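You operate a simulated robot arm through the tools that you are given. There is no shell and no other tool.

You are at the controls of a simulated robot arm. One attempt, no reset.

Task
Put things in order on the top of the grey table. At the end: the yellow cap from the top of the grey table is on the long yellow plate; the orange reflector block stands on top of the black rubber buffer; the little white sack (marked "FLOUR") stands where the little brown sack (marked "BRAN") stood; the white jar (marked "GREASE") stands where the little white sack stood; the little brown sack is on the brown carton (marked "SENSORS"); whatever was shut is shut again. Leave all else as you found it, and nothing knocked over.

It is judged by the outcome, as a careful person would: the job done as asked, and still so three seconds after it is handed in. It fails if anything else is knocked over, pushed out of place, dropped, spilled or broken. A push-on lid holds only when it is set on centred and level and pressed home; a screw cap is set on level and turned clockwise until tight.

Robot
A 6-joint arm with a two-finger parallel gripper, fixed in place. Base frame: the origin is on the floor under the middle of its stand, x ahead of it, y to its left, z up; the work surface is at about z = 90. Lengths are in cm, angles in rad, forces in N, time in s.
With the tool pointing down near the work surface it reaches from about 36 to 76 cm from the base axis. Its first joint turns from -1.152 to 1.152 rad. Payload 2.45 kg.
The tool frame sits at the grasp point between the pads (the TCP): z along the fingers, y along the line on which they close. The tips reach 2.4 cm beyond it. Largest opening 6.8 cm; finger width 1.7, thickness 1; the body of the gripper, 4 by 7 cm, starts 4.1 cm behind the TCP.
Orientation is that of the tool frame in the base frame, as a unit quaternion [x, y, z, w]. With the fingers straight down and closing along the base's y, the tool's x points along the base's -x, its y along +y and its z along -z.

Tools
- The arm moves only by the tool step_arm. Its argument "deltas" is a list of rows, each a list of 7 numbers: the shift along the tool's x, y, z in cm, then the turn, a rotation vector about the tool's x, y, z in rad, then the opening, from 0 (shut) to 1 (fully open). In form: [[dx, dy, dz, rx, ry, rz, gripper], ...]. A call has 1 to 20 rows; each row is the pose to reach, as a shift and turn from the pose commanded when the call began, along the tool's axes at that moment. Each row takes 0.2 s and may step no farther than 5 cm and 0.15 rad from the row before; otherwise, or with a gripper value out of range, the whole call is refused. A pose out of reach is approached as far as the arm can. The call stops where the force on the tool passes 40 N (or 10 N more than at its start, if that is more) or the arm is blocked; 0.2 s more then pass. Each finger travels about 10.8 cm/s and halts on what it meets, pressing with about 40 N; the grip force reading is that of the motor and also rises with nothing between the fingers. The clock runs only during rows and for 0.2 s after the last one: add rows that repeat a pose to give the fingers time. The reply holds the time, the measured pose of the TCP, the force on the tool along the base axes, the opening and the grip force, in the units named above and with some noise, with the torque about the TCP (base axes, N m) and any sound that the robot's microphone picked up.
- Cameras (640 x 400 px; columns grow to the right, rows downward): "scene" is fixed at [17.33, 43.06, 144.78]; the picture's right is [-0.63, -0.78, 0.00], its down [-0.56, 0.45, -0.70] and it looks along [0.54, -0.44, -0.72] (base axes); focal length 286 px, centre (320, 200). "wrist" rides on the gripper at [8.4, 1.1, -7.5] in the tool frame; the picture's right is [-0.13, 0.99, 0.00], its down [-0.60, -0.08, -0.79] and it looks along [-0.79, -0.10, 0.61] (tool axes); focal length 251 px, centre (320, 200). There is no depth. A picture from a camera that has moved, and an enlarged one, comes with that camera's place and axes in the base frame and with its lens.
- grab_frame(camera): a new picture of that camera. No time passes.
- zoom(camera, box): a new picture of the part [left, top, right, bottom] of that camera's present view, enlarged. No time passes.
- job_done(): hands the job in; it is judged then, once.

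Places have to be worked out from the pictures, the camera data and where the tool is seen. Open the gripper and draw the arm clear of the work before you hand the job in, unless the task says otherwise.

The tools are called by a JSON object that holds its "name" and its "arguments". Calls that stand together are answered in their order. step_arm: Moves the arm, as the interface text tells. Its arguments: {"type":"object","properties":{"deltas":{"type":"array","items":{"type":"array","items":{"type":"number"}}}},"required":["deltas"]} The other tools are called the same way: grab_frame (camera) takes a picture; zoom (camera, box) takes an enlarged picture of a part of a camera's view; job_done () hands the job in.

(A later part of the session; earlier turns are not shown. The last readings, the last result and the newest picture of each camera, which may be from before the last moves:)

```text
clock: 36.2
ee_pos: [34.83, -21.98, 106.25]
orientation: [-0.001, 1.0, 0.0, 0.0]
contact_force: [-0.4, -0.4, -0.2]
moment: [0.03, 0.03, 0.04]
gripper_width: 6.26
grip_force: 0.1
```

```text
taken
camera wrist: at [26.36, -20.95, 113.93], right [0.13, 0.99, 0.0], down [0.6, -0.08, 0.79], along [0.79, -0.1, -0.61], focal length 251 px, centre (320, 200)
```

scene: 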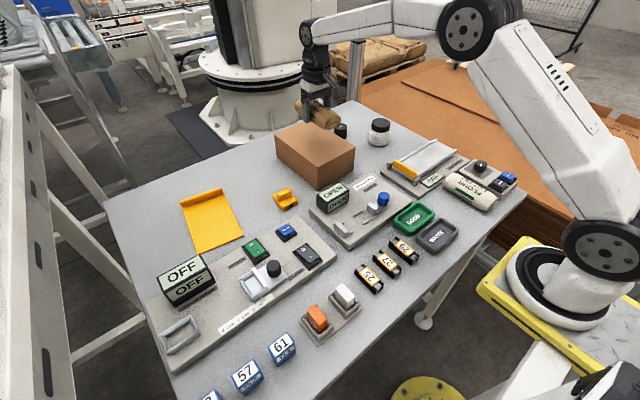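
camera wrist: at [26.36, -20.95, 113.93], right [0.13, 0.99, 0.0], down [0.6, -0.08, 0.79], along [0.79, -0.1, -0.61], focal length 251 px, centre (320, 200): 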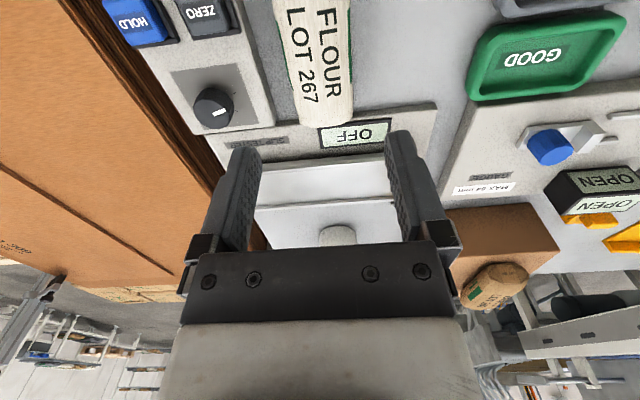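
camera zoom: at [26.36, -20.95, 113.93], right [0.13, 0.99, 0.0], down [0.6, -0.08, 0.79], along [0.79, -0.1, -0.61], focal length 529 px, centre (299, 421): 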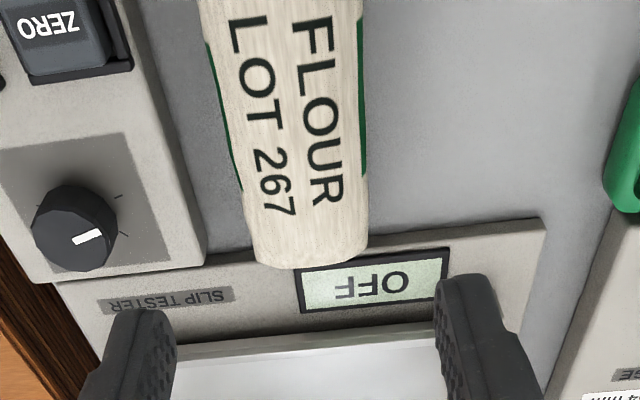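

FLOUR's centre is about 0.2 cm to the -y side of the tool, with over 1 cm between the finger and the scale panel. I descend around it to the height that worked for BRAN.

{"name": "step_arm", "arguments": {"deltas": [[0, -0.2, 2, 0, 0, 0, 0.92], [0, -0.2, 5, 0, 0, 0, 0.92], [0, -0.2, 7.5, 0, 0, 0, 0.92], [0, -0.2, 9, 0, 0, 0, 0.92], [0, -0.2, 10.5, 0, 0, 0, 0.92], [0, -0.2, 11.7, 0, 0, 0, 0.92], [0, -0.2, 12.6, 0, 0, 0, 0.92], [0, -0.2, 13.1, 0, 0, 0, 0.92], [0, -0.2, 13.35, 0, 0, 0, 0.92], [0, -0.2, 13.35, 0, 0, 0, 0.92]]}}

{"name": "zoom", "arguments": {"camera": "wrist", "box": [180, 0, 480, 190]}}

{"name": "zoom", "arguments": {"camera": "scene", "box": [440, 150, 530, 230]}}

```text
clock: 38.4
ee_pos: [34.97, -22.38, 92.81]
orientation: [0.0, 1.0, 0.0, -0.001]
contact_force: [0.1, 0.0, 0.6]
moment: [0.02, 0.03, 0.02]
gripper_width: 6.25
grip_force: 0.0
```

```text
2.11 times, centred on (330, 95) of wrist
camera zoom: at [26.49, -21.36, 100.41], right [0.13, 0.99, 0.0], down [0.6, -0.08, 0.79], along [0.79, -0.1, -0.61], focal length 529 px, centre (299, 421)
```

zoom: 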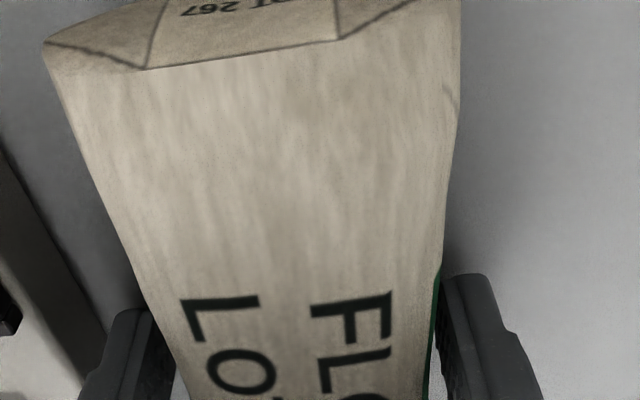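

```text
5.00 times, centred on (485, 190) of scene
camera zoom: at [17.33, 43.06, 144.78], right [-0.63, -0.78, 0.0], down [-0.56, 0.45, -0.7], along [0.54, -0.44, -0.72], focal length 1431 px, centre (-505, 250)
```

zoom: 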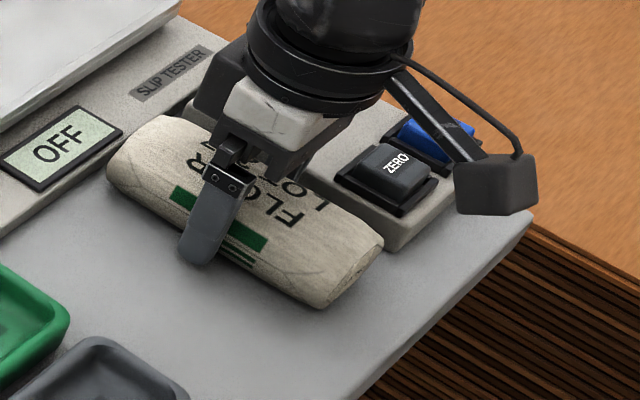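

The fingers straddle FLOUR. I close on it and test-lift slowly.

{"name": "step_arm", "arguments": {"deltas": [[0, 0.15, 0, 0, 0, 0, 0.9], [0, 0.15, 0, 0, 0, 0, 0.7], [0, 0.15, 0, 0, 0, 0, 0.4], [0, 0.15, 0, 0, 0, 0, 0.1], [0, 0.15, 0, 0, 0, 0, 0], [0, 0.15, 0, 0, 0, 0, 0], [0, 0.15, 0, 0, 0, 0, 0]]}}

{"name": "step_arm", "arguments": {"deltas": [[0, 0, -0.1, 0, 0, 0, 0], [0, 0, -0.2, 0, 0, 0, 0], [0, 0, -0.4, 0, 0, 0, 0], [0, 0, -0.6, 0, 0, 0, 0], [0, 0, -0.8, 0, 0, 0, 0], [0, 0, -1.0, 0, 0, 0, 0], [0, 0, -1.2, 0, 0, 0, 0]]}}

{"name": "zoom", "arguments": {"camera": "scene", "box": [440, 150, 530, 230]}}

```text
clock: 40.0
ee_pos: [34.95, -22.28, 92.73]
orientation: [0.0, 1.0, 0.0, 0.0]
contact_force: [0.0, -0.8, 1.3]
moment: [-0.05, -0.01, 0.02]
gripper_width: 5.46
grip_force: 39.6
```

```text
clock: 41.6
ee_pos: [34.94, -22.17, 94.11]
orientation: [0.0, 1.0, 0.0, 0.001]
contact_force: [0.4, 0.6, -1.7]
moment: [-0.01, -0.01, 0.02]
gripper_width: 5.45
grip_force: 40.1
```

```text
5.00 times, centred on (485, 190) of scene
camera zoom: at [17.33, 43.05, 144.78], right [-0.63, -0.78, 0.0], down [-0.56, 0.45, -0.7], along [0.54, -0.44, -0.72], focal length 1431 px, centre (-505, 250)
```

zoom: 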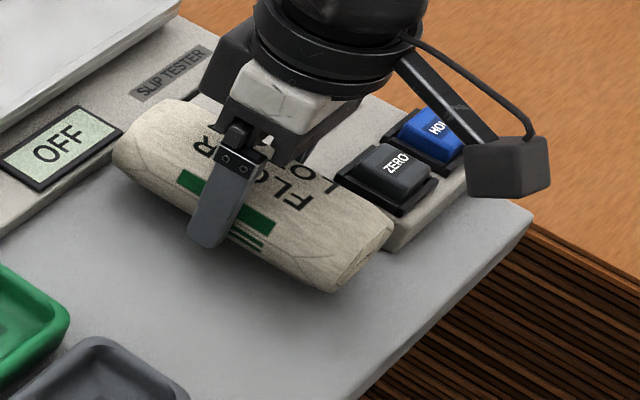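

FLOUR is held. I raise it a bit more, shift 8.2 cm in +y to BRAN's old spot (y about -14.05), and lower it to just above the table.

{"name": "step_arm", "arguments": {"deltas": [[0, 0, -0.3, 0, 0, 0, 0], [0, 0, -0.8, 0, 0, 0, 0], [0, 0, -1.5, 0, 0, 0, 0], [0, 0.2, -2.2, 0, 0, 0, 0], [0, 0.7, -2.8, 0, 0, 0, 0], [0, 1.5, -3, 0, 0, 0, 0], [0, 2.5, -3, 0, 0, 0, 0], [0, 3.6, -3, 0, 0, 0, 0], [0, 4.7, -3, 0, 0, 0, 0], [0, 5.8, -3, 0, 0, 0, 0], [0, 6.8, -3, 0, 0, 0, 0], [0, 7.6, -3, 0, 0, 0, 0], [0, 8.05, -3, 0, 0, 0, 0], [0, 8.2, -2.8, 0, 0, 0, 0], [0, 8.2, -2.2, 0, 0, 0, 0], [0, 8.2, -1.4, 0, 0, 0, 0], [0, 8.2, -0.6, 0, 0, 0, 0], [0, 8.2, 0.1, 0, 0, 0, 0], [0, 8.2, 0.6, 0, 0, 0, 0], [0, 8.2, 0.8, 0, 0, 0, 0]]}}

{"name": "zoom", "arguments": {"camera": "scene", "box": [440, 150, 530, 230]}}

{"name": "grab_frame", "arguments": {"camera": "wrist"}}

```text
clock: 45.8
ee_pos: [35.02, -14.03, 93.19]
orientation: [0.0, 1.0, 0.0, 0.001]
contact_force: [-0.5, 0.8, -1.7]
moment: [0.0, 0.02, -0.02]
gripper_width: 5.45
grip_force: 40.3
```

```text
5.00 times, centred on (485, 190) of scene
camera zoom: at [17.33, 43.06, 144.78], right [-0.63, -0.78, 0.0], down [-0.56, 0.45, -0.7], along [0.54, -0.44, -0.72], focal length 1431 px, centre (-505, 250)
```

zoom: 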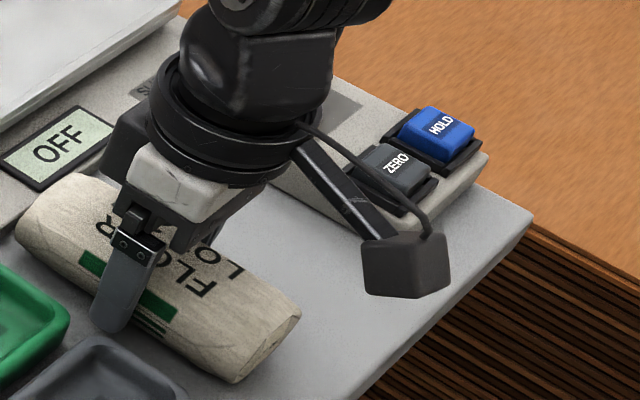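

```text
taken
camera wrist: at [26.49, -12.94, 100.8], right [0.13, 0.99, 0.0], down [0.6, -0.08, 0.79], along [0.79, -0.1, -0.61], focal length 251 px, centre (320, 200)
```

wrist: 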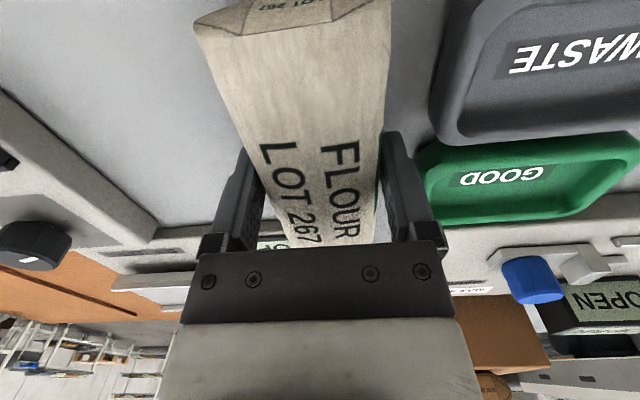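

FLOUR is about 0.4 cm above the table at BRAN's old place. I lower in small steps until contact.

{"name": "step_arm", "arguments": {"deltas": [[0, 0, 0.1, 0, 0, 0, 0], [0, 0, 0.2, 0, 0, 0, 0], [0, 0, 0.3, 0, 0, 0, 0], [0, 0, 0.35, 0, 0, 0, 0], [0, 0, 0.35, 0, 0, 0, 0]]}}

```text
clock: 47.0
ee_pos: [35.03, -14.1, 92.77]
orientation: [0.0, 1.0, 0.0, 0.0]
contact_force: [0.0, -0.3, -1.5]
moment: [0.0, -0.02, 0.0]
gripper_width: 5.47
grip_force: 40.2
```

{"name": "step_arm", "arguments": {"deltas": [[0, 0, 0.06, 0, 0, 0, 0], [0, 0, 0.12, 0, 0, 0, 0], [0, 0, 0.12, 0, 0, 0, 0]]}}

```text
clock: 47.8
ee_pos: [35.03, -14.09, 92.63]
orientation: [0.0, 1.0, 0.0, -0.001]
contact_force: [-3.7, 3.9, 23.4]
moment: [0.06, 0.11, 0.01]
gripper_width: 5.45
grip_force: 40.2
```

Firm contact (about 23 N). I relieve the pressure slightly, open to 0.92, and rise.

{"name": "step_arm", "arguments": {"deltas": [[0, 0, -0.1, 0, 0, 0, 0], [0, 0, -0.1, 0, 0, 0, 0], [0, 0, -0.1, 0, 0, 0, 0.82], [0, 0, -0.1, 0, 0, 0, 0.88], [0, 0, -0.1, 0, 0, 0, 0.92], [0, 0, -0.1, 0, 0, 0, 0.92], [0, 0, -0.6, 0, 0, 0, 0.92], [0, 0, -1.6, 0, 0, 0, 0.92], [0, 0, -3.6, 0, 0, 0, 0.92], [0, 0, -6, 0, 0, 0, 0.92], [0, 0, -9, 0, 0, 0, 0.92], [0, 0, -12, 0, 0, 0, 0.92], [0, 0, -14, 0, 0, 0, 1], [0, 0, -14, 0, 0, 0, 1]]}}

{"name": "zoom", "arguments": {"camera": "scene", "box": [440, 150, 530, 230]}}

{"name": "grab_frame", "arguments": {"camera": "wrist"}}

```text
clock: 50.8
ee_pos: [35.07, -13.98, 106.78]
orientation: [0.0, 1.0, -0.001, 0.0]
contact_force: [-0.2, 0.6, 0.1]
moment: [-0.01, 0.03, -0.02]
gripper_width: 6.8
grip_force: 0.0
```

```text
5.00 times, centred on (485, 190) of scene
camera zoom: at [17.33, 43.06, 144.78], right [-0.63, -0.78, 0.0], down [-0.56, 0.45, -0.7], along [0.54, -0.44, -0.72], focal length 1431 px, centre (-505, 250)
```

zoom: 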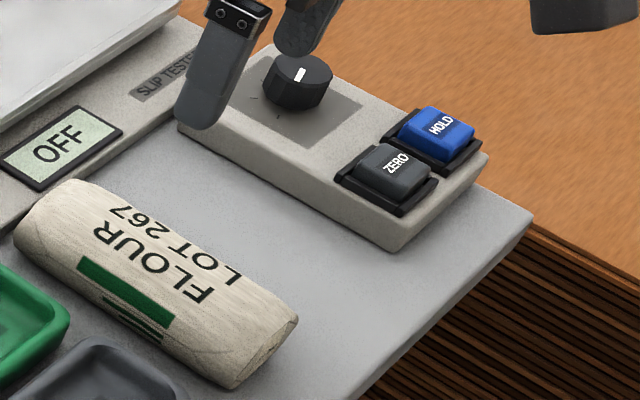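

```text
taken
camera wrist: at [26.5, -12.95, 114.46], right [0.13, 0.99, 0.0], down [0.6, -0.08, 0.79], along [0.79, -0.1, -0.61], focal length 251 px, centre (320, 200)
```

wrist: 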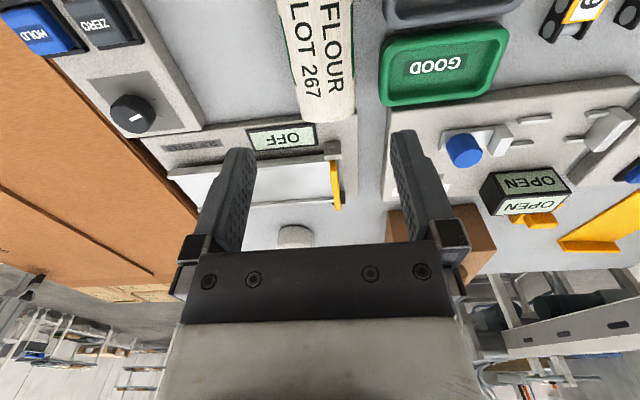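

FLOUR now sits where BRAN stood, matching its old image position to about 0.1 cm. Next is the jar: I move to a spot in front of it to look at its shape and lid.

{"name": "step_arm", "arguments": {"deltas": [[-1.5, -0.8, -0.5, 0, 0, 0, 1], [-4.5, -2.4, -1, 0, 0, 0, 1], [-8, -4.2, -1.5, 0, 0, 0, 1], [-12, -6.3, -1.5, 0, 0, 0, 1], [-14.5, -7.6, -1.5, 0, 0, 0, 1], [-15.1, -7.95, -1.5, 0, 0, 0, 1], [-15.1, -7.95, -1.5, 0, 0, 0, 1]]}}

{"name": "grab_frame", "arguments": {"camera": "wrist"}}

{"name": "zoom", "arguments": {"camera": "wrist", "box": [260, 130, 390, 240]}}

{"name": "zoom", "arguments": {"camera": "scene", "box": [350, 100, 410, 160]}}

```text
clock: 52.4
ee_pos: [50.07, -21.78, 108.19]
orientation: [0.0, 1.0, 0.0, 0.0]
contact_force: [0.4, -0.2, 0.3]
moment: [-0.04, -0.02, -0.01]
gripper_width: 6.78
grip_force: 0.1
```

```text
taken
camera wrist: at [41.62, -20.74, 115.88], right [0.13, 0.99, 0.0], down [0.6, -0.08, 0.79], along [0.79, -0.1, -0.61], focal length 251 px, centre (320, 200)
```

wrist: 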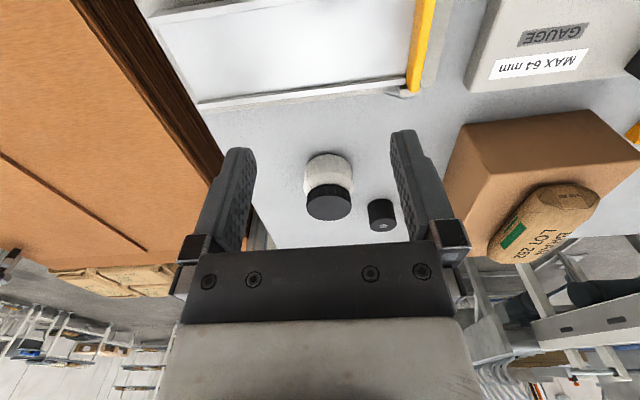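

```text
3.64 times, centred on (325, 185) of wrist
camera zoom: at [41.62, -20.74, 115.88], right [0.13, 0.99, 0.0], down [0.6, -0.08, 0.79], along [0.79, -0.1, -0.61], focal length 914 px, centre (302, 254)
```

zoom: 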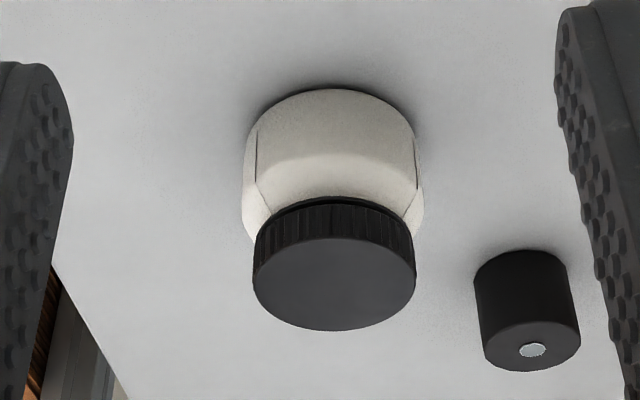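

```text
6.67 times, centred on (380, 130) of scene
camera zoom: at [17.33, 43.06, 144.78], right [-0.63, -0.78, 0.0], down [-0.56, 0.45, -0.7], along [0.54, -0.44, -0.72], focal length 1908 px, centre (-80, 667)
```

zoom: 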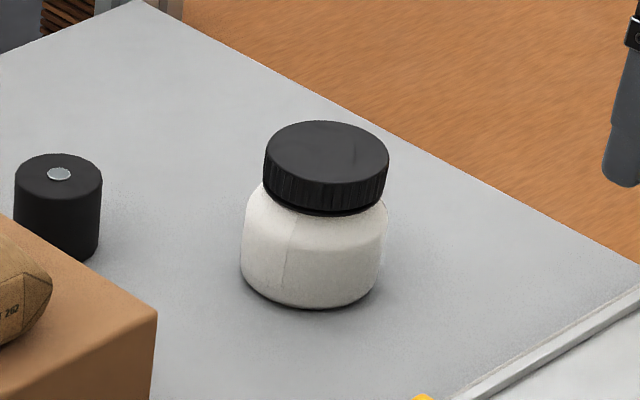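

The jar has a ribbed black lid about 5.85 cm wide on a body about 7 cm wide, so it has to be carried by the lid. Triangulation puts the lid's top centre near (68.3,-23.1,96.6). I move above it and check alignment.

{"name": "step_arm", "arguments": {"deltas": [[-2, -0.2, 0, 0, 0, 0, 1], [-5.5, -0.4, 0.5, 0, 0, 0, 1], [-9.5, -0.7, 1, 0, 0, 0, 1], [-13.5, -1, 1.5, 0, 0, 0, 1], [-16.5, -1.1, 2, 0, 0, 0, 1], [-18.3, -1.2, 2, 0, 0, 0, 1], [-18.3, -1.2, 2, 0, 0, 0, 1]]}}

{"name": "grab_frame", "arguments": {"camera": "wrist"}}

{"name": "zoom", "arguments": {"camera": "scene", "box": [340, 80, 420, 160]}}

```text
clock: 54.0
ee_pos: [68.25, -23.39, 106.12]
orientation: [0.0, 1.0, 0.001, 0.0]
contact_force: [0.5, -0.1, -0.8]
moment: [0.03, 0.01, -0.01]
gripper_width: 6.79
grip_force: 0.1
```

```text
taken
camera wrist: at [59.82, -22.17, 113.77], right [0.13, 0.99, 0.0], down [0.6, -0.08, 0.79], along [0.79, -0.1, -0.61], focal length 251 px, centre (320, 200)
```

wrist: 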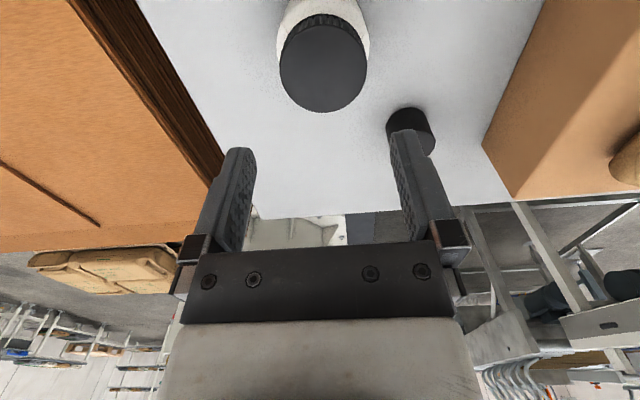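

```text
5.00 times, centred on (380, 120) of scene
camera zoom: at [17.33, 43.06, 144.78], right [-0.63, -0.78, 0.0], down [-0.56, 0.45, -0.7], along [0.54, -0.44, -0.72], focal length 1431 px, centre (20, 600)
```

zoom: 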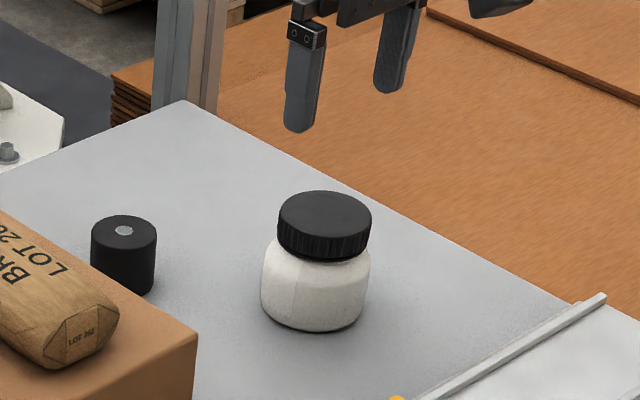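

I enlarge the lid view for an accurate centre.

{"name": "zoom", "arguments": {"camera": "wrist", "box": [250, 0, 400, 120]}}

```text
3.33 times, centred on (325, 60) of wrist
camera zoom: at [59.82, -22.17, 113.77], right [0.13, 0.99, 0.0], down [0.6, -0.08, 0.79], along [0.79, -0.1, -0.61], focal length 838 px, centre (303, 667)
```

zoom: 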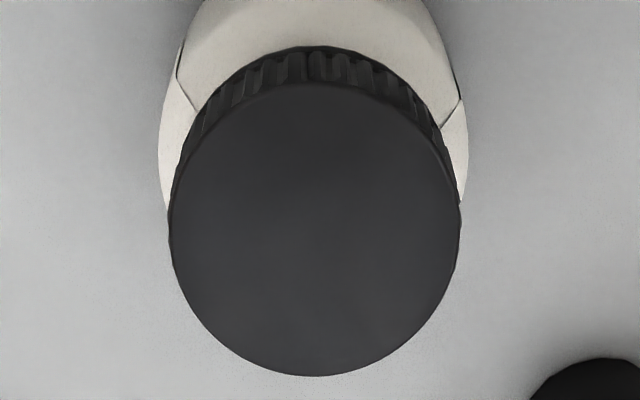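

The lid is 5.8 cm across and centred about 0.27 cm to the +y side of the tool. I correct and descend so that the fingertips surround just the lid (TCP z 97.3).

{"name": "step_arm", "arguments": {"deltas": [[0.05, 0.27, 1, 0, 0, 0, 1], [0.05, 0.27, 2.5, 0, 0, 0, 1], [0.05, 0.27, 4, 0, 0, 0, 1], [0.05, 0.27, 5.3, 0, 0, 0, 1], [0.05, 0.27, 6.5, 0, 0, 0, 1], [0.05, 0.27, 7.5, 0, 0, 0, 1], [0.05, 0.27, 8.2, 0, 0, 0, 1], [0.05, 0.27, 8.6, 0, 0, 0, 1], [0.05, 0.27, 8.75, 0, 0, 0, 1], [0.05, 0.27, 8.75, 0, 0, 0, 1]]}}

{"name": "grab_frame", "arguments": {"camera": "wrist"}}

{"name": "zoom", "arguments": {"camera": "scene", "box": [350, 90, 410, 160]}}

```text
clock: 56.2
ee_pos: [68.41, -23.02, 97.36]
orientation: [0.0, 1.0, 0.0, -0.001]
contact_force: [-0.1, 0.2, -0.2]
moment: [-0.01, 0.0, 0.0]
gripper_width: 6.8
grip_force: 0.1
```

```text
taken
camera wrist: at [59.88, -21.86, 105.02], right [0.13, 0.99, 0.0], down [0.6, -0.08, 0.79], along [0.79, -0.1, -0.61], focal length 251 px, centre (320, 200)
```

wrist: 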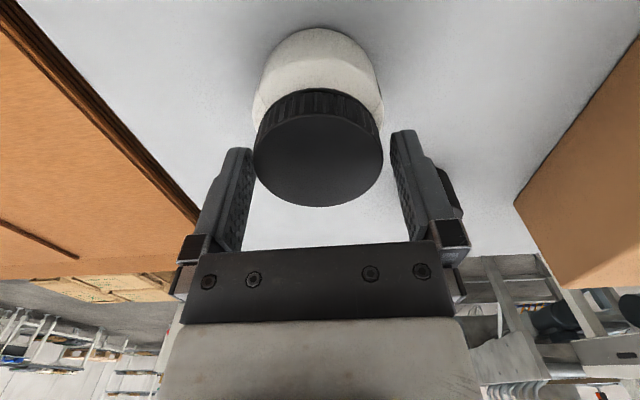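

```text
5.71 times, centred on (380, 125) of scene
camera zoom: at [17.33, 43.06, 144.78], right [-0.63, -0.78, 0.0], down [-0.56, 0.45, -0.7], along [0.54, -0.44, -0.72], focal length 1636 px, centre (-23, 629)
```

zoom: 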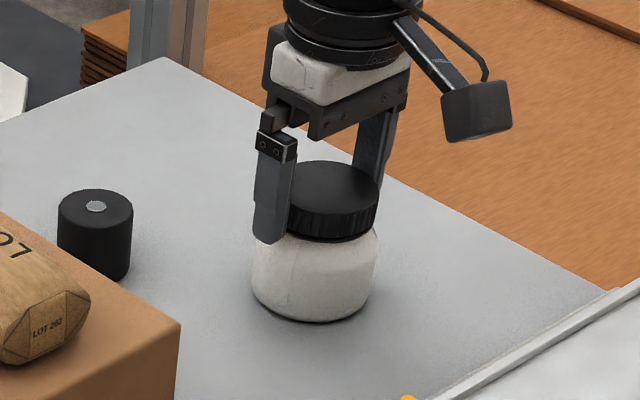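

The lid is centred between the fingers. I close on it.

{"name": "step_arm", "arguments": {"deltas": [[0, 0, 0, 0, 0, 0, 0.9], [0, 0, 0, 0, 0, 0, 0.7], [0, 0, 0, 0, 0, 0, 0.4], [0, 0, 0, 0, 0, 0, 0], [0, 0, 0, 0, 0, 0, 0], [0, 0, 0, 0, 0, 0, 0]]}}

{"name": "step_arm", "arguments": {"deltas": [[0, 0, -0.1, 0, 0, 0, 0], [0, 0, -0.2, 0, 0, 0, 0], [0, 0, -0.4, 0, 0, 0, 0], [0, 0, -0.6, 0, 0, 0, 0], [0, 0, -0.6, 0, 0, 0, 0]]}}

{"name": "zoom", "arguments": {"camera": "scene", "box": [350, 90, 410, 160]}}

{"name": "grab_frame", "arguments": {"camera": "wrist"}}

```text
clock: 57.6
ee_pos: [68.38, -22.92, 97.51]
orientation: [0.0, 1.0, -0.001, 0.0]
contact_force: [1.0, -0.9, 0.6]
moment: [-0.01, -0.01, -0.01]
gripper_width: 5.65
grip_force: 40.1
```

```text
clock: 58.8
ee_pos: [68.36, -22.87, 97.98]
orientation: [0.0, 1.0, 0.0, 0.001]
contact_force: [-0.1, 0.0, -2.5]
moment: [0.03, 0.0, 0.02]
gripper_width: 5.65
grip_force: 39.9
```

```text
5.71 times, centred on (380, 125) of scene
camera zoom: at [17.34, 43.05, 144.78], right [-0.63, -0.78, 0.0], down [-0.56, 0.45, -0.7], along [0.54, -0.44, -0.72], focal length 1636 px, centre (-23, 629)
```

zoom: 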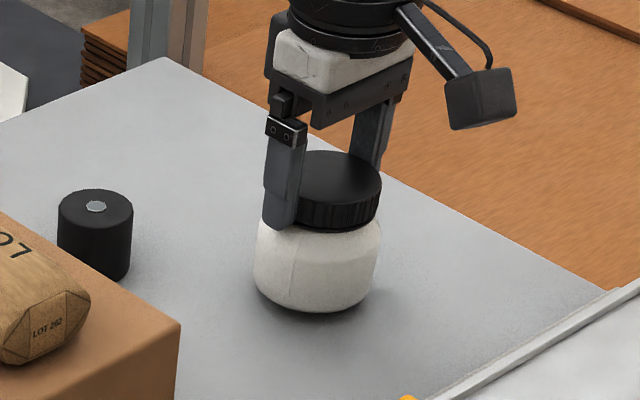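

```text
taken
camera wrist: at [59.84, -21.89, 105.69], right [0.13, 0.99, 0.0], down [0.6, -0.08, 0.79], along [0.79, -0.1, -0.61], focal length 251 px, centre (320, 200)
```

wrist: 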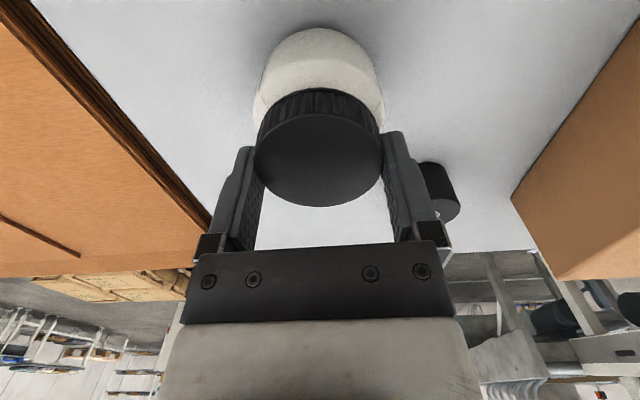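

The whole jar comes up with its lid (about 2.5 N). I raise it gently to a safe height.

{"name": "step_arm", "arguments": {"deltas": [[0, 0, -0.2, 0, 0, 0, 0], [0, 0, -0.6, 0, 0, 0, 0], [0, 0, -1.2, 0, 0, 0, 0], [0, 0, -2, 0, 0, 0, 0], [0, 0, -3, 0, 0, 0, 0], [0, 0, -4, 0, 0, 0, 0], [0, 0, -5, 0, 0, 0, 0], [0, 0, -6, 0, 0, 0, 0], [0, 0, -7, 0, 0, 0, 0], [0, 0, -8, 0, 0, 0, 0], [0, 0, -9, 0, 0, 0, 0], [0, 0, -10, 0, 0, 0, 0], [0, 0, -10.7, 0, 0, 0, 0], [0, 0, -11, 0, 0, 0, 0], [0, 0, -11, 0, 0, 0, 0]]}}

{"name": "zoom", "arguments": {"camera": "scene", "box": [340, 60, 420, 160]}}

```text
clock: 62.0
ee_pos: [68.34, -22.93, 108.91]
orientation: [0.0, 1.0, 0.0, -0.001]
contact_force: [0.4, -0.9, -3.3]
moment: [-0.02, 0.02, -0.01]
gripper_width: 5.67
grip_force: 39.5
```

```text
4.00 times, centred on (380, 110) of scene
camera zoom: at [17.34, 43.05, 144.78], right [-0.63, -0.78, 0.0], down [-0.56, 0.45, -0.7], along [0.54, -0.44, -0.72], focal length 1145 px, centre (80, 560)
```

zoom: 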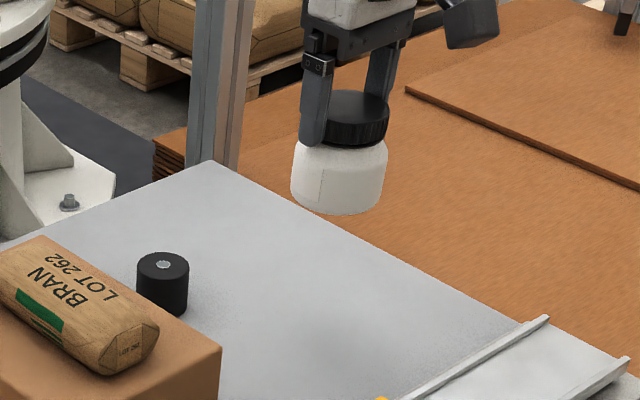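

The jar hangs level with the lid on. I carry it to above FLOUR's old place (34.9,-22.25).

{"name": "step_arm", "arguments": {"deltas": [[0.33, 0.01, 0, 0, 0, 0, 0], [1.0, 0.02, 0, 0, 0, 0, 0], [2.0, 0.04, 0, 0, 0, 0, 0], [3.34, 0.07, 0, 0, 0, 0, 0], [5.0, 0.1, 0, 0, 0, 0, 0], [7.0, 0.14, 0, 0, 0, 0, 0], [9.17, 0.19, 0, 0, 0, 0, 0], [11.34, 0.23, 0, 0, 0, 0, 0], [13.67, 0.28, 0, 0, 0, 0, 0], [16.0, 0.33, 0, 0, 0, 0, 0], [18.34, 0.37, 0, 0, 0, 0, 0], [20.68, 0.42, 0, 0, 0, 0, 0], [23.0, 0.47, 0, 0, 0, 0, 0], [25.18, 0.51, 0, 0, 0, 0, 0], [27.18, 0.55, 0, 0, 0, 0, 0], [29.0, 0.59, 0, 0, 0, 0, 0], [30.5, 0.62, 0, 0, 0, 0, 0], [31.85, 0.65, 0, 0, 0, 0, 0], [32.85, 0.67, 0, 0, 0, 0, 0], [33.35, 0.68, 0, 0, 0, 0, 0]]}}

{"name": "grab_frame", "arguments": {"camera": "scene"}}

{"name": "grab_frame", "arguments": {"camera": "wrist"}}

```text
clock: 66.2
ee_pos: [34.94, -22.13, 109.22]
orientation: [0.0, 1.0, 0.001, -0.001]
contact_force: [-0.7, 0.2, -3.7]
moment: [0.01, 0.01, 0.03]
gripper_width: 5.63
grip_force: 40.2
```

```text
taken
```

scene: 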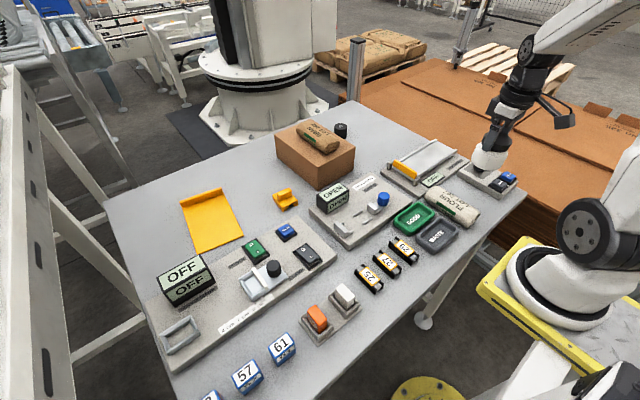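

```text
taken
camera wrist: at [26.49, -21.1, 116.8], right [0.13, 0.99, 0.0], down [0.6, -0.08, 0.79], along [0.79, -0.1, -0.61], focal length 251 px, centre (320, 200)
```

wrist: 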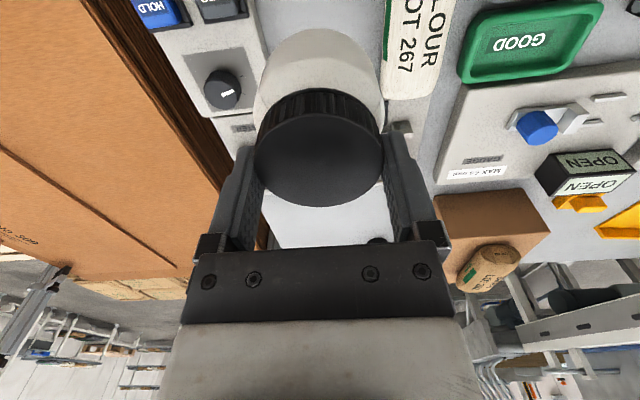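

The jar is over FLOUR's old place with clear room on both sides. I lower it to about 0.4 cm above the table.

{"name": "step_arm", "arguments": {"deltas": [[0, 0, 0.3, 0, 0, 0, 0], [0, 0, 0.9, 0, 0, 0, 0], [0, 0, 1.8, 0, 0, 0, 0], [0, 0, 3, 0, 0, 0, 0], [0, 0, 4.2, 0, 0, 0, 0], [0, 0, 5.4, 0, 0, 0, 0], [0, 0, 6.6, 0, 0, 0, 0], [0, 0, 7.8, 0, 0, 0, 0], [0, 0, 8.9, 0, 0, 0, 0], [0, 0, 9.8, 0, 0, 0, 0], [0, 0, 10.5, 0, 0, 0, 0], [0, 0, 11, 0, 0, 0, 0], [0, 0, 11.2, 0, 0, 0, 0], [0, 0, 11.2, 0, 0, 0, 0]]}}

{"name": "zoom", "arguments": {"camera": "scene", "box": [440, 150, 530, 230]}}

{"name": "grab_frame", "arguments": {"camera": "wrist"}}

```text
clock: 69.2
ee_pos: [34.97, -22.28, 97.84]
orientation: [0.0, 1.0, 0.0, 0.0]
contact_force: [-0.4, 0.0, -3.6]
moment: [-0.02, -0.03, 0.01]
gripper_width: 5.66
grip_force: 40.6
```

```text
5.00 times, centred on (485, 190) of scene
camera zoom: at [17.33, 43.05, 144.78], right [-0.63, -0.78, 0.0], down [-0.56, 0.45, -0.7], along [0.54, -0.44, -0.72], focal length 1431 px, centre (-505, 250)
```

zoom: 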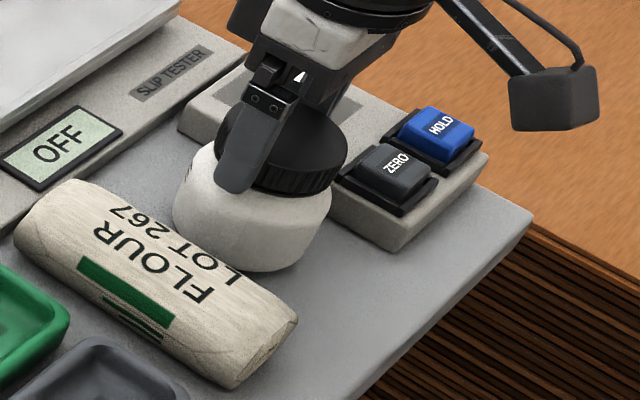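

```text
taken
camera wrist: at [26.49, -21.19, 105.45], right [0.13, 0.99, 0.0], down [0.6, -0.08, 0.79], along [0.79, -0.1, -0.61], focal length 251 px, centre (320, 200)
```

wrist: 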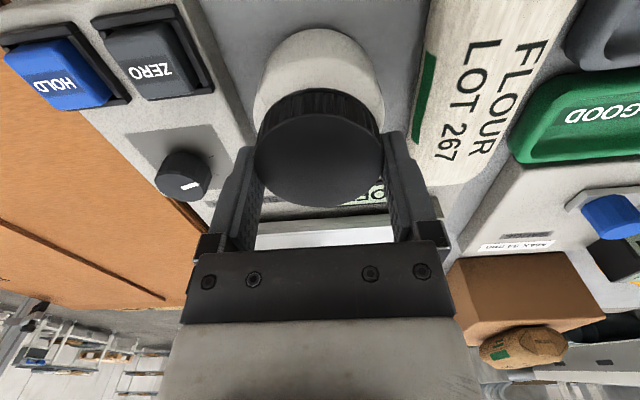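

Still hanging free; I lower in small steps to touch down.

{"name": "step_arm", "arguments": {"deltas": [[0, 0, 0.1, 0, 0, 0, 0], [0, 0, 0.2, 0, 0, 0, 0], [0, 0, 0.3, 0, 0, 0, 0], [0, 0, 0.36, 0, 0, 0, 0], [0, 0, 0.36, 0, 0, 0, 0]]}}

```text
clock: 70.4
ee_pos: [34.9, -22.31, 97.52]
orientation: [0.0, 1.0, 0.0, 0.001]
contact_force: [0.6, -0.3, -2.6]
moment: [0.01, -0.04, -0.03]
gripper_width: 5.64
grip_force: 40.2
```

{"name": "step_arm", "arguments": {"deltas": [[0, 0, 0.06, 0, 0, 0, 0], [0, 0, 0.12, 0, 0, 0, 0], [0, 0, 0.12, 0, 0, 0, 0]]}}

```text
clock: 71.2
ee_pos: [35.03, -22.4, 97.39]
orientation: [-0.001, 1.0, 0.0, 0.0]
contact_force: [1.5, -0.2, -0.8]
moment: [0.05, -0.07, -0.03]
gripper_width: 5.66
grip_force: 39.7
```

The load is just coming off; I go another 0.08 cm.

{"name": "step_arm", "arguments": {"deltas": [[0, 0, 0.05, 0, 0, 0, 0], [0, 0, 0.08, 0, 0, 0, 0], [0, 0, 0.08, 0, 0, 0, 0]]}}

```text
clock: 72.0
ee_pos: [35.08, -22.28, 97.44]
orientation: [0.0, 1.0, 0.0, 0.001]
contact_force: [3.8, 8.3, 22.0]
moment: [0.56, 0.19, -0.19]
gripper_width: 5.62
grip_force: 39.9
```

The jar is pressed on the table (22 N). I ease off slightly, open fully and rise.

{"name": "step_arm", "arguments": {"deltas": [[0, 0, -0.08, 0, 0, 0, 0], [0, 0, -0.08, 0, 0, 0, 0], [0, 0, -0.08, 0, 0, 0, 0.86], [0, 0, -0.08, 0, 0, 0, 0.92], [0, 0, -0.08, 0, 0, 0, 1], [0, 0, -0.08, 0, 0, 0, 1], [0, 0, -0.6, 0, 0, 0, 1], [0, 0, -1.6, 0, 0, 0, 1], [0, 0, -3.6, 0, 0, 0, 1], [0, 0, -6, 0, 0, 0, 1], [0, 0, -9, 0, 0, 0, 1], [0, 0, -12, 0, 0, 0, 1]]}}

{"name": "zoom", "arguments": {"camera": "scene", "box": [440, 150, 530, 230]}}

{"name": "grab_frame", "arguments": {"camera": "wrist"}}

```text
clock: 74.6
ee_pos: [34.87, -22.04, 109.38]
orientation: [0.0, 1.0, 0.0, -0.001]
contact_force: [-0.4, 0.0, 0.2]
moment: [-0.01, -0.01, 0.01]
gripper_width: 6.78
grip_force: 0.0
```

```text
5.00 times, centred on (485, 190) of scene
camera zoom: at [17.33, 43.06, 144.78], right [-0.63, -0.78, 0.0], down [-0.56, 0.45, -0.7], along [0.54, -0.44, -0.72], focal length 1431 px, centre (-505, 250)
```

zoom: 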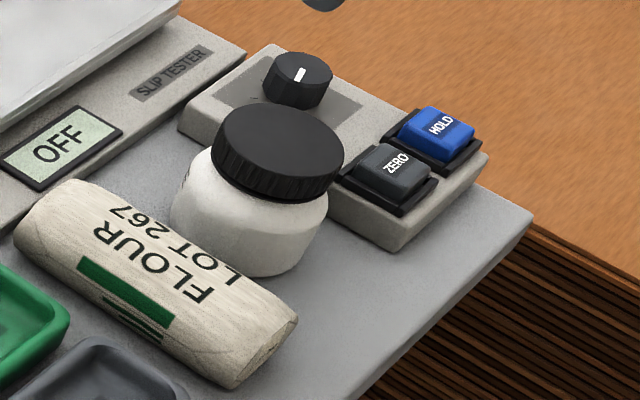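

```text
taken
camera wrist: at [26.38, -20.99, 117.02], right [0.13, 0.99, 0.0], down [0.6, -0.08, 0.79], along [0.79, -0.1, -0.61], focal length 251 px, centre (320, 200)
```

wrist: 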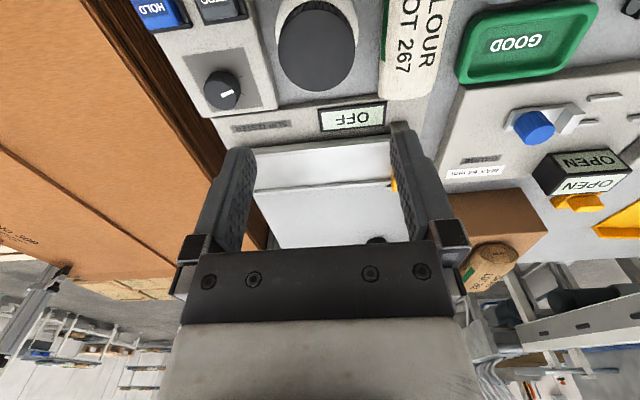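

The jar stands upright with the lid on, exactly in FLOUR's old spot. Next the yellow cap: I fly to a viewing position in front of it.

{"name": "step_arm", "arguments": {"deltas": [[-0.39, 1.15, 0, 0, 0, 0, 1], [-1.18, 3.44, 0, 0, 0, 0, 1], [-2.36, 6.89, 0, 0, 0, 0, 1], [-3.8, 11.09, 0, 0, 0, 0, 1], [-5.24, 15.3, 0, 0, 0, 0, 1], [-6.68, 19.51, 0, 0, 0, 0, 1], [-8.12, 23.72, 0, 0, 0, 0, 1], [-9.56, 27.92, 0, 0, 0, 0, 1], [-10.87, 31.75, 0.3, 0, 0, 0, 1], [-12.05, 35.19, 0.7, 0, 0, 0, 1], [-12.84, 37.49, 1.1, 0, 0, 0, 1], [-13.1, 38.25, 1.1, 0, 0, 0, 1], [-13.1, 38.25, 1.1, 0, 0, 0, 1]]}}

{"name": "grab_frame", "arguments": {"camera": "wrist"}}

{"name": "zoom", "arguments": {"camera": "wrist", "box": [250, 100, 410, 220]}}

{"name": "zoom", "arguments": {"camera": "scene", "box": [255, 170, 315, 225]}}

```text
clock: 77.4
ee_pos: [47.89, 16.18, 108.2]
orientation: [0.0, 1.0, 0.0, 0.0]
contact_force: [0.2, 0.1, 0.4]
moment: [-0.05, -0.03, 0.01]
gripper_width: 6.78
grip_force: 0.0
```

```text
taken
camera wrist: at [39.5, 17.24, 115.92], right [0.13, 0.99, 0.0], down [0.6, -0.08, 0.79], along [0.79, -0.1, -0.61], focal length 251 px, centre (320, 200)
```

wrist: 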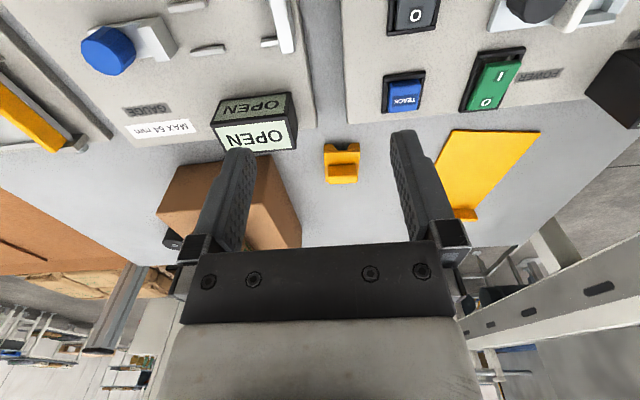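

```text
3.33 times, centred on (330, 160) of wrist
camera zoom: at [39.5, 17.24, 115.92], right [0.13, 0.99, 0.0], down [0.6, -0.08, 0.79], along [0.79, -0.1, -0.61], focal length 838 px, centre (287, 333)
```

zoom: 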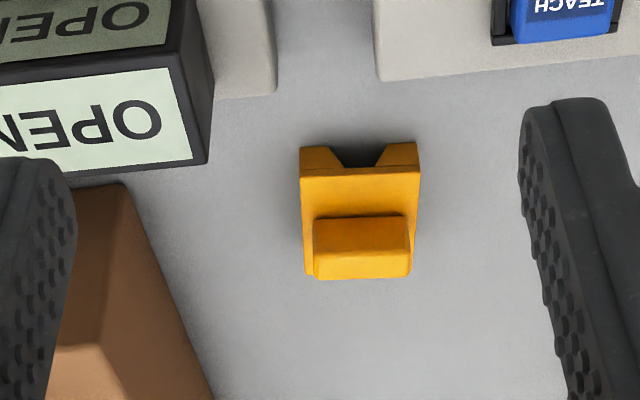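

```text
7.27 times, centred on (285, 198) of scene
camera zoom: at [17.33, 43.06, 144.78], right [-0.63, -0.78, 0.0], down [-0.56, 0.45, -0.7], along [0.54, -0.44, -0.72], focal length 2082 px, centre (574, 218)
```

zoom: 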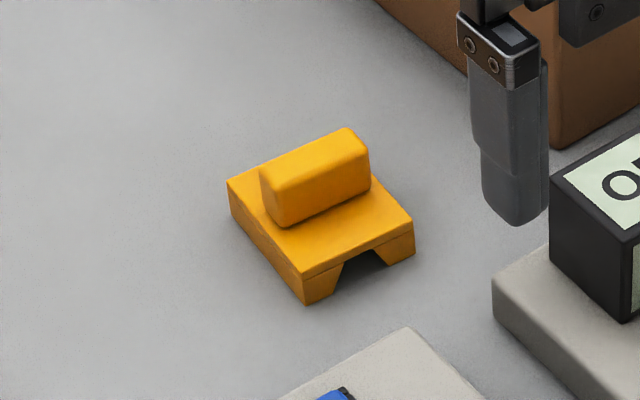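

The cap is a small base (about 4.6 by 5.6 cm, 1.6 cm high) with a grip bar on top, the bar at about (64.3,17.1), 3.9 cm long in y, top near z 93.6. I move above it.

{"name": "step_arm", "arguments": {"deltas": [[-2, 0.1, 0.5, 0, 0, 0, 1], [-5.5, 0.3, 1.5, 0, 0, 0, 1], [-9.5, 0.6, 3, 0, 0, 0, 1], [-13, 0.8, 4.5, 0, 0, 0, 1], [-15.5, 1.0, 5.5, 0, 0, 0, 1], [-16.35, 1.05, 6, 0, 0, 0, 1], [-16.35, 1.05, 6, 0, 0, 0, 1]]}}

{"name": "grab_frame", "arguments": {"camera": "wrist"}}

{"name": "zoom", "arguments": {"camera": "wrist", "box": [260, 20, 380, 140]}}

```text
clock: 79.0
ee_pos: [64.5, 16.94, 102.2]
orientation: [0.0, 1.0, 0.0, 0.0]
contact_force: [0.4, 0.7, -0.1]
moment: [0.04, 0.0, -0.01]
gripper_width: 6.81
grip_force: 0.0
```

```text
taken
camera wrist: at [55.92, 18.11, 109.9], right [0.13, 0.99, 0.0], down [0.6, -0.08, 0.79], along [0.79, -0.1, -0.61], focal length 251 px, centre (320, 200)
```

wrist: 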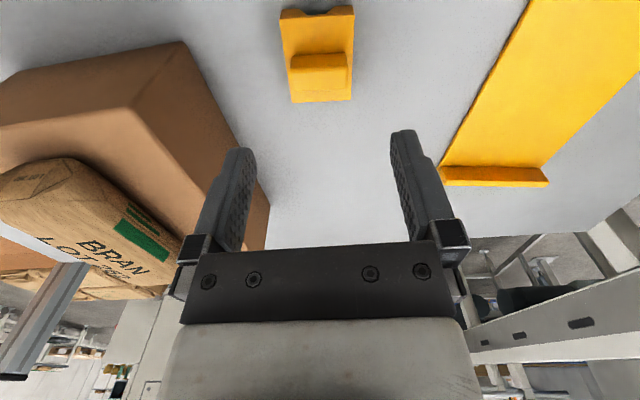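

```text
3.33 times, centred on (320, 80) of wrist
camera zoom: at [55.92, 18.11, 109.9], right [0.13, 0.99, 0.0], down [0.6, -0.08, 0.79], along [0.79, -0.1, -0.61], focal length 838 px, centre (320, 600)
```

zoom: 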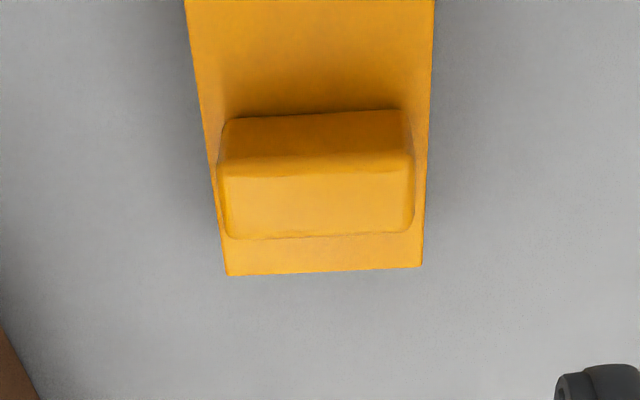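

The tool is aligned with the bar to within 0.1 cm. I descend so the tips stay just above the cap's base (TCP z 94.3).

{"name": "step_arm", "arguments": {"deltas": [[0, 0, 1.2, 0, 0, 0, 1], [0, 0, 2.6, 0, 0, 0, 1], [0, 0, 4, 0, 0, 0, 1], [0, 0, 5.2, 0, 0, 0, 1], [0, 0, 6.2, 0, 0, 0, 1], [0, 0, 7, 0, 0, 0, 1], [0, 0, 7.5, 0, 0, 0, 1], [0, 0, 7.7, 0, 0, 0, 1], [0, 0, 7.7, 0, 0, 0, 0.8]]}}

{"name": "grab_frame", "arguments": {"camera": "wrist"}}

{"name": "zoom", "arguments": {"camera": "scene", "box": [255, 160, 325, 225]}}

```text
clock: 81.0
ee_pos: [64.35, 17.04, 94.45]
orientation: [0.001, 1.0, 0.0, -0.001]
contact_force: [0.1, -0.2, 0.8]
moment: [0.0, 0.02, -0.01]
gripper_width: 5.43
grip_force: 0.2
```

```text
taken
camera wrist: at [55.88, 18.12, 102.12], right [0.13, 0.99, 0.0], down [0.6, -0.08, 0.79], along [0.79, -0.1, -0.61], focal length 251 px, centre (320, 200)
```

wrist: 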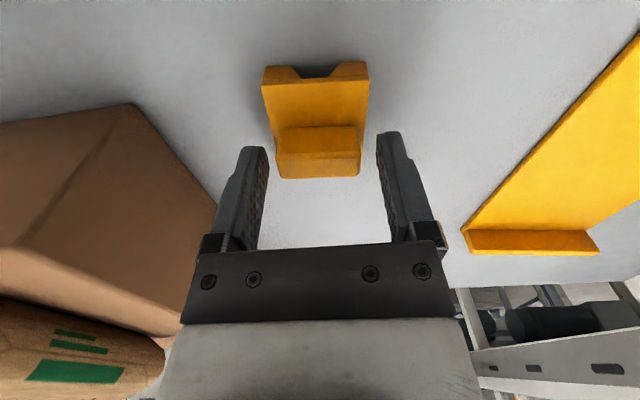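

```text
6.15 times, centred on (290, 192) of scene
camera zoom: at [17.33, 43.06, 144.78], right [-0.63, -0.78, 0.0], down [-0.56, 0.45, -0.7], along [0.54, -0.44, -0.72], focal length 1761 px, centre (505, 246)
```

zoom: 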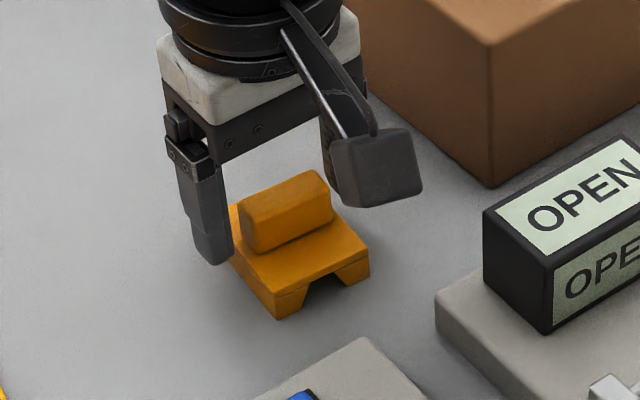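

The bar lies between the fingers. I close and test-lift.

{"name": "step_arm", "arguments": {"deltas": [[0, 0, 0, 0, 0, 0, 0.6], [0, 0, 0, 0, 0, 0, 0.4], [0, 0, 0, 0, 0, 0, 0.2], [0, 0, 0, 0, 0, 0, 0.2], [0, 0, 0, 0, 0, 0, 0.2]]}}

{"name": "step_arm", "arguments": {"deltas": [[0, 0, -0.1, 0, 0, 0, 0.2], [0, 0, -0.3, 0, 0, 0, 0.2], [0, 0, -0.6, 0, 0, 0, 0.2], [0, 0, -1, 0, 0, 0, 0.2], [0, 0, -1, 0, 0, 0, 0.2]]}}

{"name": "zoom", "arguments": {"camera": "scene", "box": [255, 160, 325, 225]}}

{"name": "grab_frame", "arguments": {"camera": "wrist"}}

```text
clock: 82.2
ee_pos: [64.37, 17.12, 94.47]
orientation: [0.0, 1.0, 0.001, 0.0]
contact_force: [-0.3, -0.2, 0.2]
moment: [-0.02, 0.01, 0.01]
gripper_width: 3.79
grip_force: 39.7
```

```text
clock: 83.4
ee_pos: [64.47, 17.01, 95.47]
orientation: [-0.001, 1.0, 0.0, 0.0]
contact_force: [-0.2, 0.4, 0.3]
moment: [-0.02, 0.03, 0.02]
gripper_width: 3.76
grip_force: 39.7
```

```text
6.15 times, centred on (290, 192) of scene
camera zoom: at [17.33, 43.06, 144.78], right [-0.63, -0.78, 0.0], down [-0.56, 0.45, -0.7], along [0.54, -0.44, -0.72], focal length 1761 px, centre (505, 246)
```

zoom: 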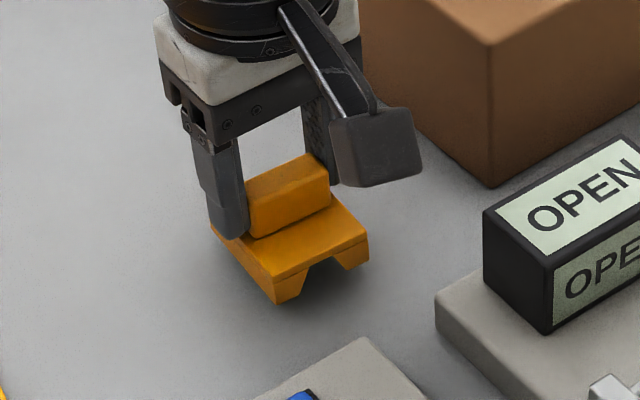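

```text
taken
camera wrist: at [55.84, 18.11, 103.12], right [0.13, 0.99, 0.0], down [0.6, -0.08, 0.79], along [0.79, -0.1, -0.61], focal length 251 px, centre (320, 200)
```

wrist: 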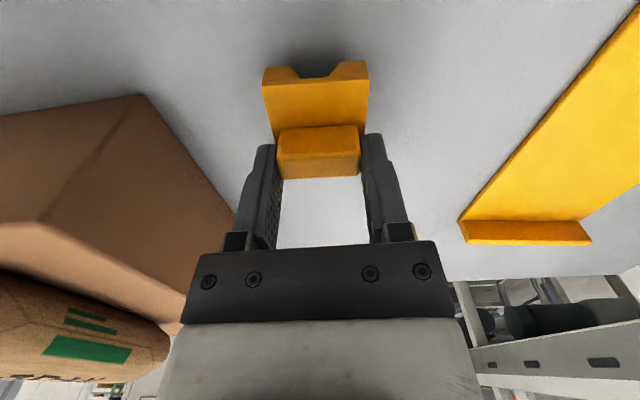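

The cap is held level. I raise it and move to a position where the wrist camera sees the plate beside it.

{"name": "step_arm", "arguments": {"deltas": [[0, 0, -0.5, 0, 0, 0, 0.2], [0, 0, -1.5, 0, 0, 0, 0.2], [0.5, 0.2, -3, 0, 0, 0, 0.2], [2, 1, -5, 0, 0, 0, 0.2], [4, 2.2, -7, 0, 0, 0, 0.2], [6.5, 3.6, -9, 0, 0, 0, 0.2], [9, 5, -10, 0, 0, 0, 0.2], [11, 6.2, -10.5, 0, 0, 0, 0.2], [12.35, 7, -10.7, 0, 0, 0, 0.2], [12.35, 7, -10.7, 0, 0, 0, 0.2]]}}

{"name": "grab_frame", "arguments": {"camera": "wrist"}}

{"name": "zoom", "arguments": {"camera": "scene", "box": [160, 170, 270, 260]}}

```text
clock: 85.6
ee_pos: [52.18, 24.11, 106.23]
orientation: [0.0, 1.0, 0.0, 0.0]
contact_force: [-0.5, 0.1, 0.4]
moment: [0.02, 0.02, -0.01]
gripper_width: 3.74
grip_force: 40.9
```

```text
taken
camera wrist: at [43.63, 25.15, 113.85], right [0.13, 0.99, 0.0], down [0.6, -0.08, 0.79], along [0.79, -0.1, -0.61], focal length 251 px, centre (320, 200)
```

wrist: 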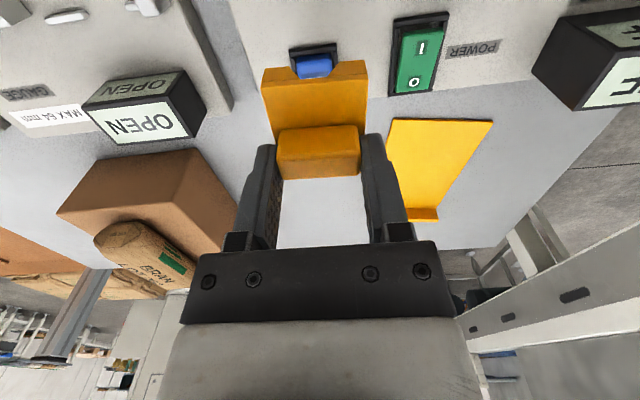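

```text
4.44 times, centred on (215, 215) of scene
camera zoom: at [17.33, 43.06, 144.78], right [-0.63, -0.78, 0.0], down [-0.56, 0.45, -0.7], along [0.54, -0.44, -0.72], focal length 1272 px, centre (787, 133)
```

zoom: 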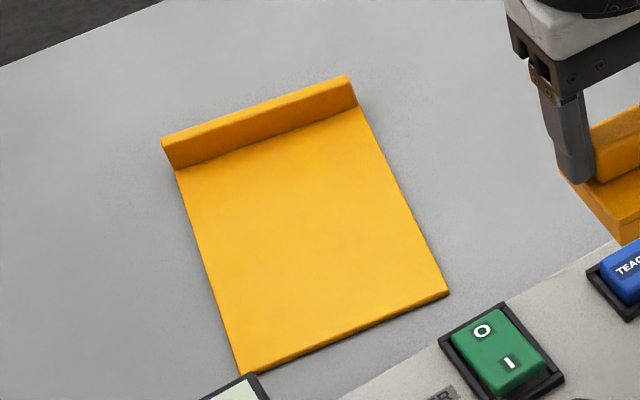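

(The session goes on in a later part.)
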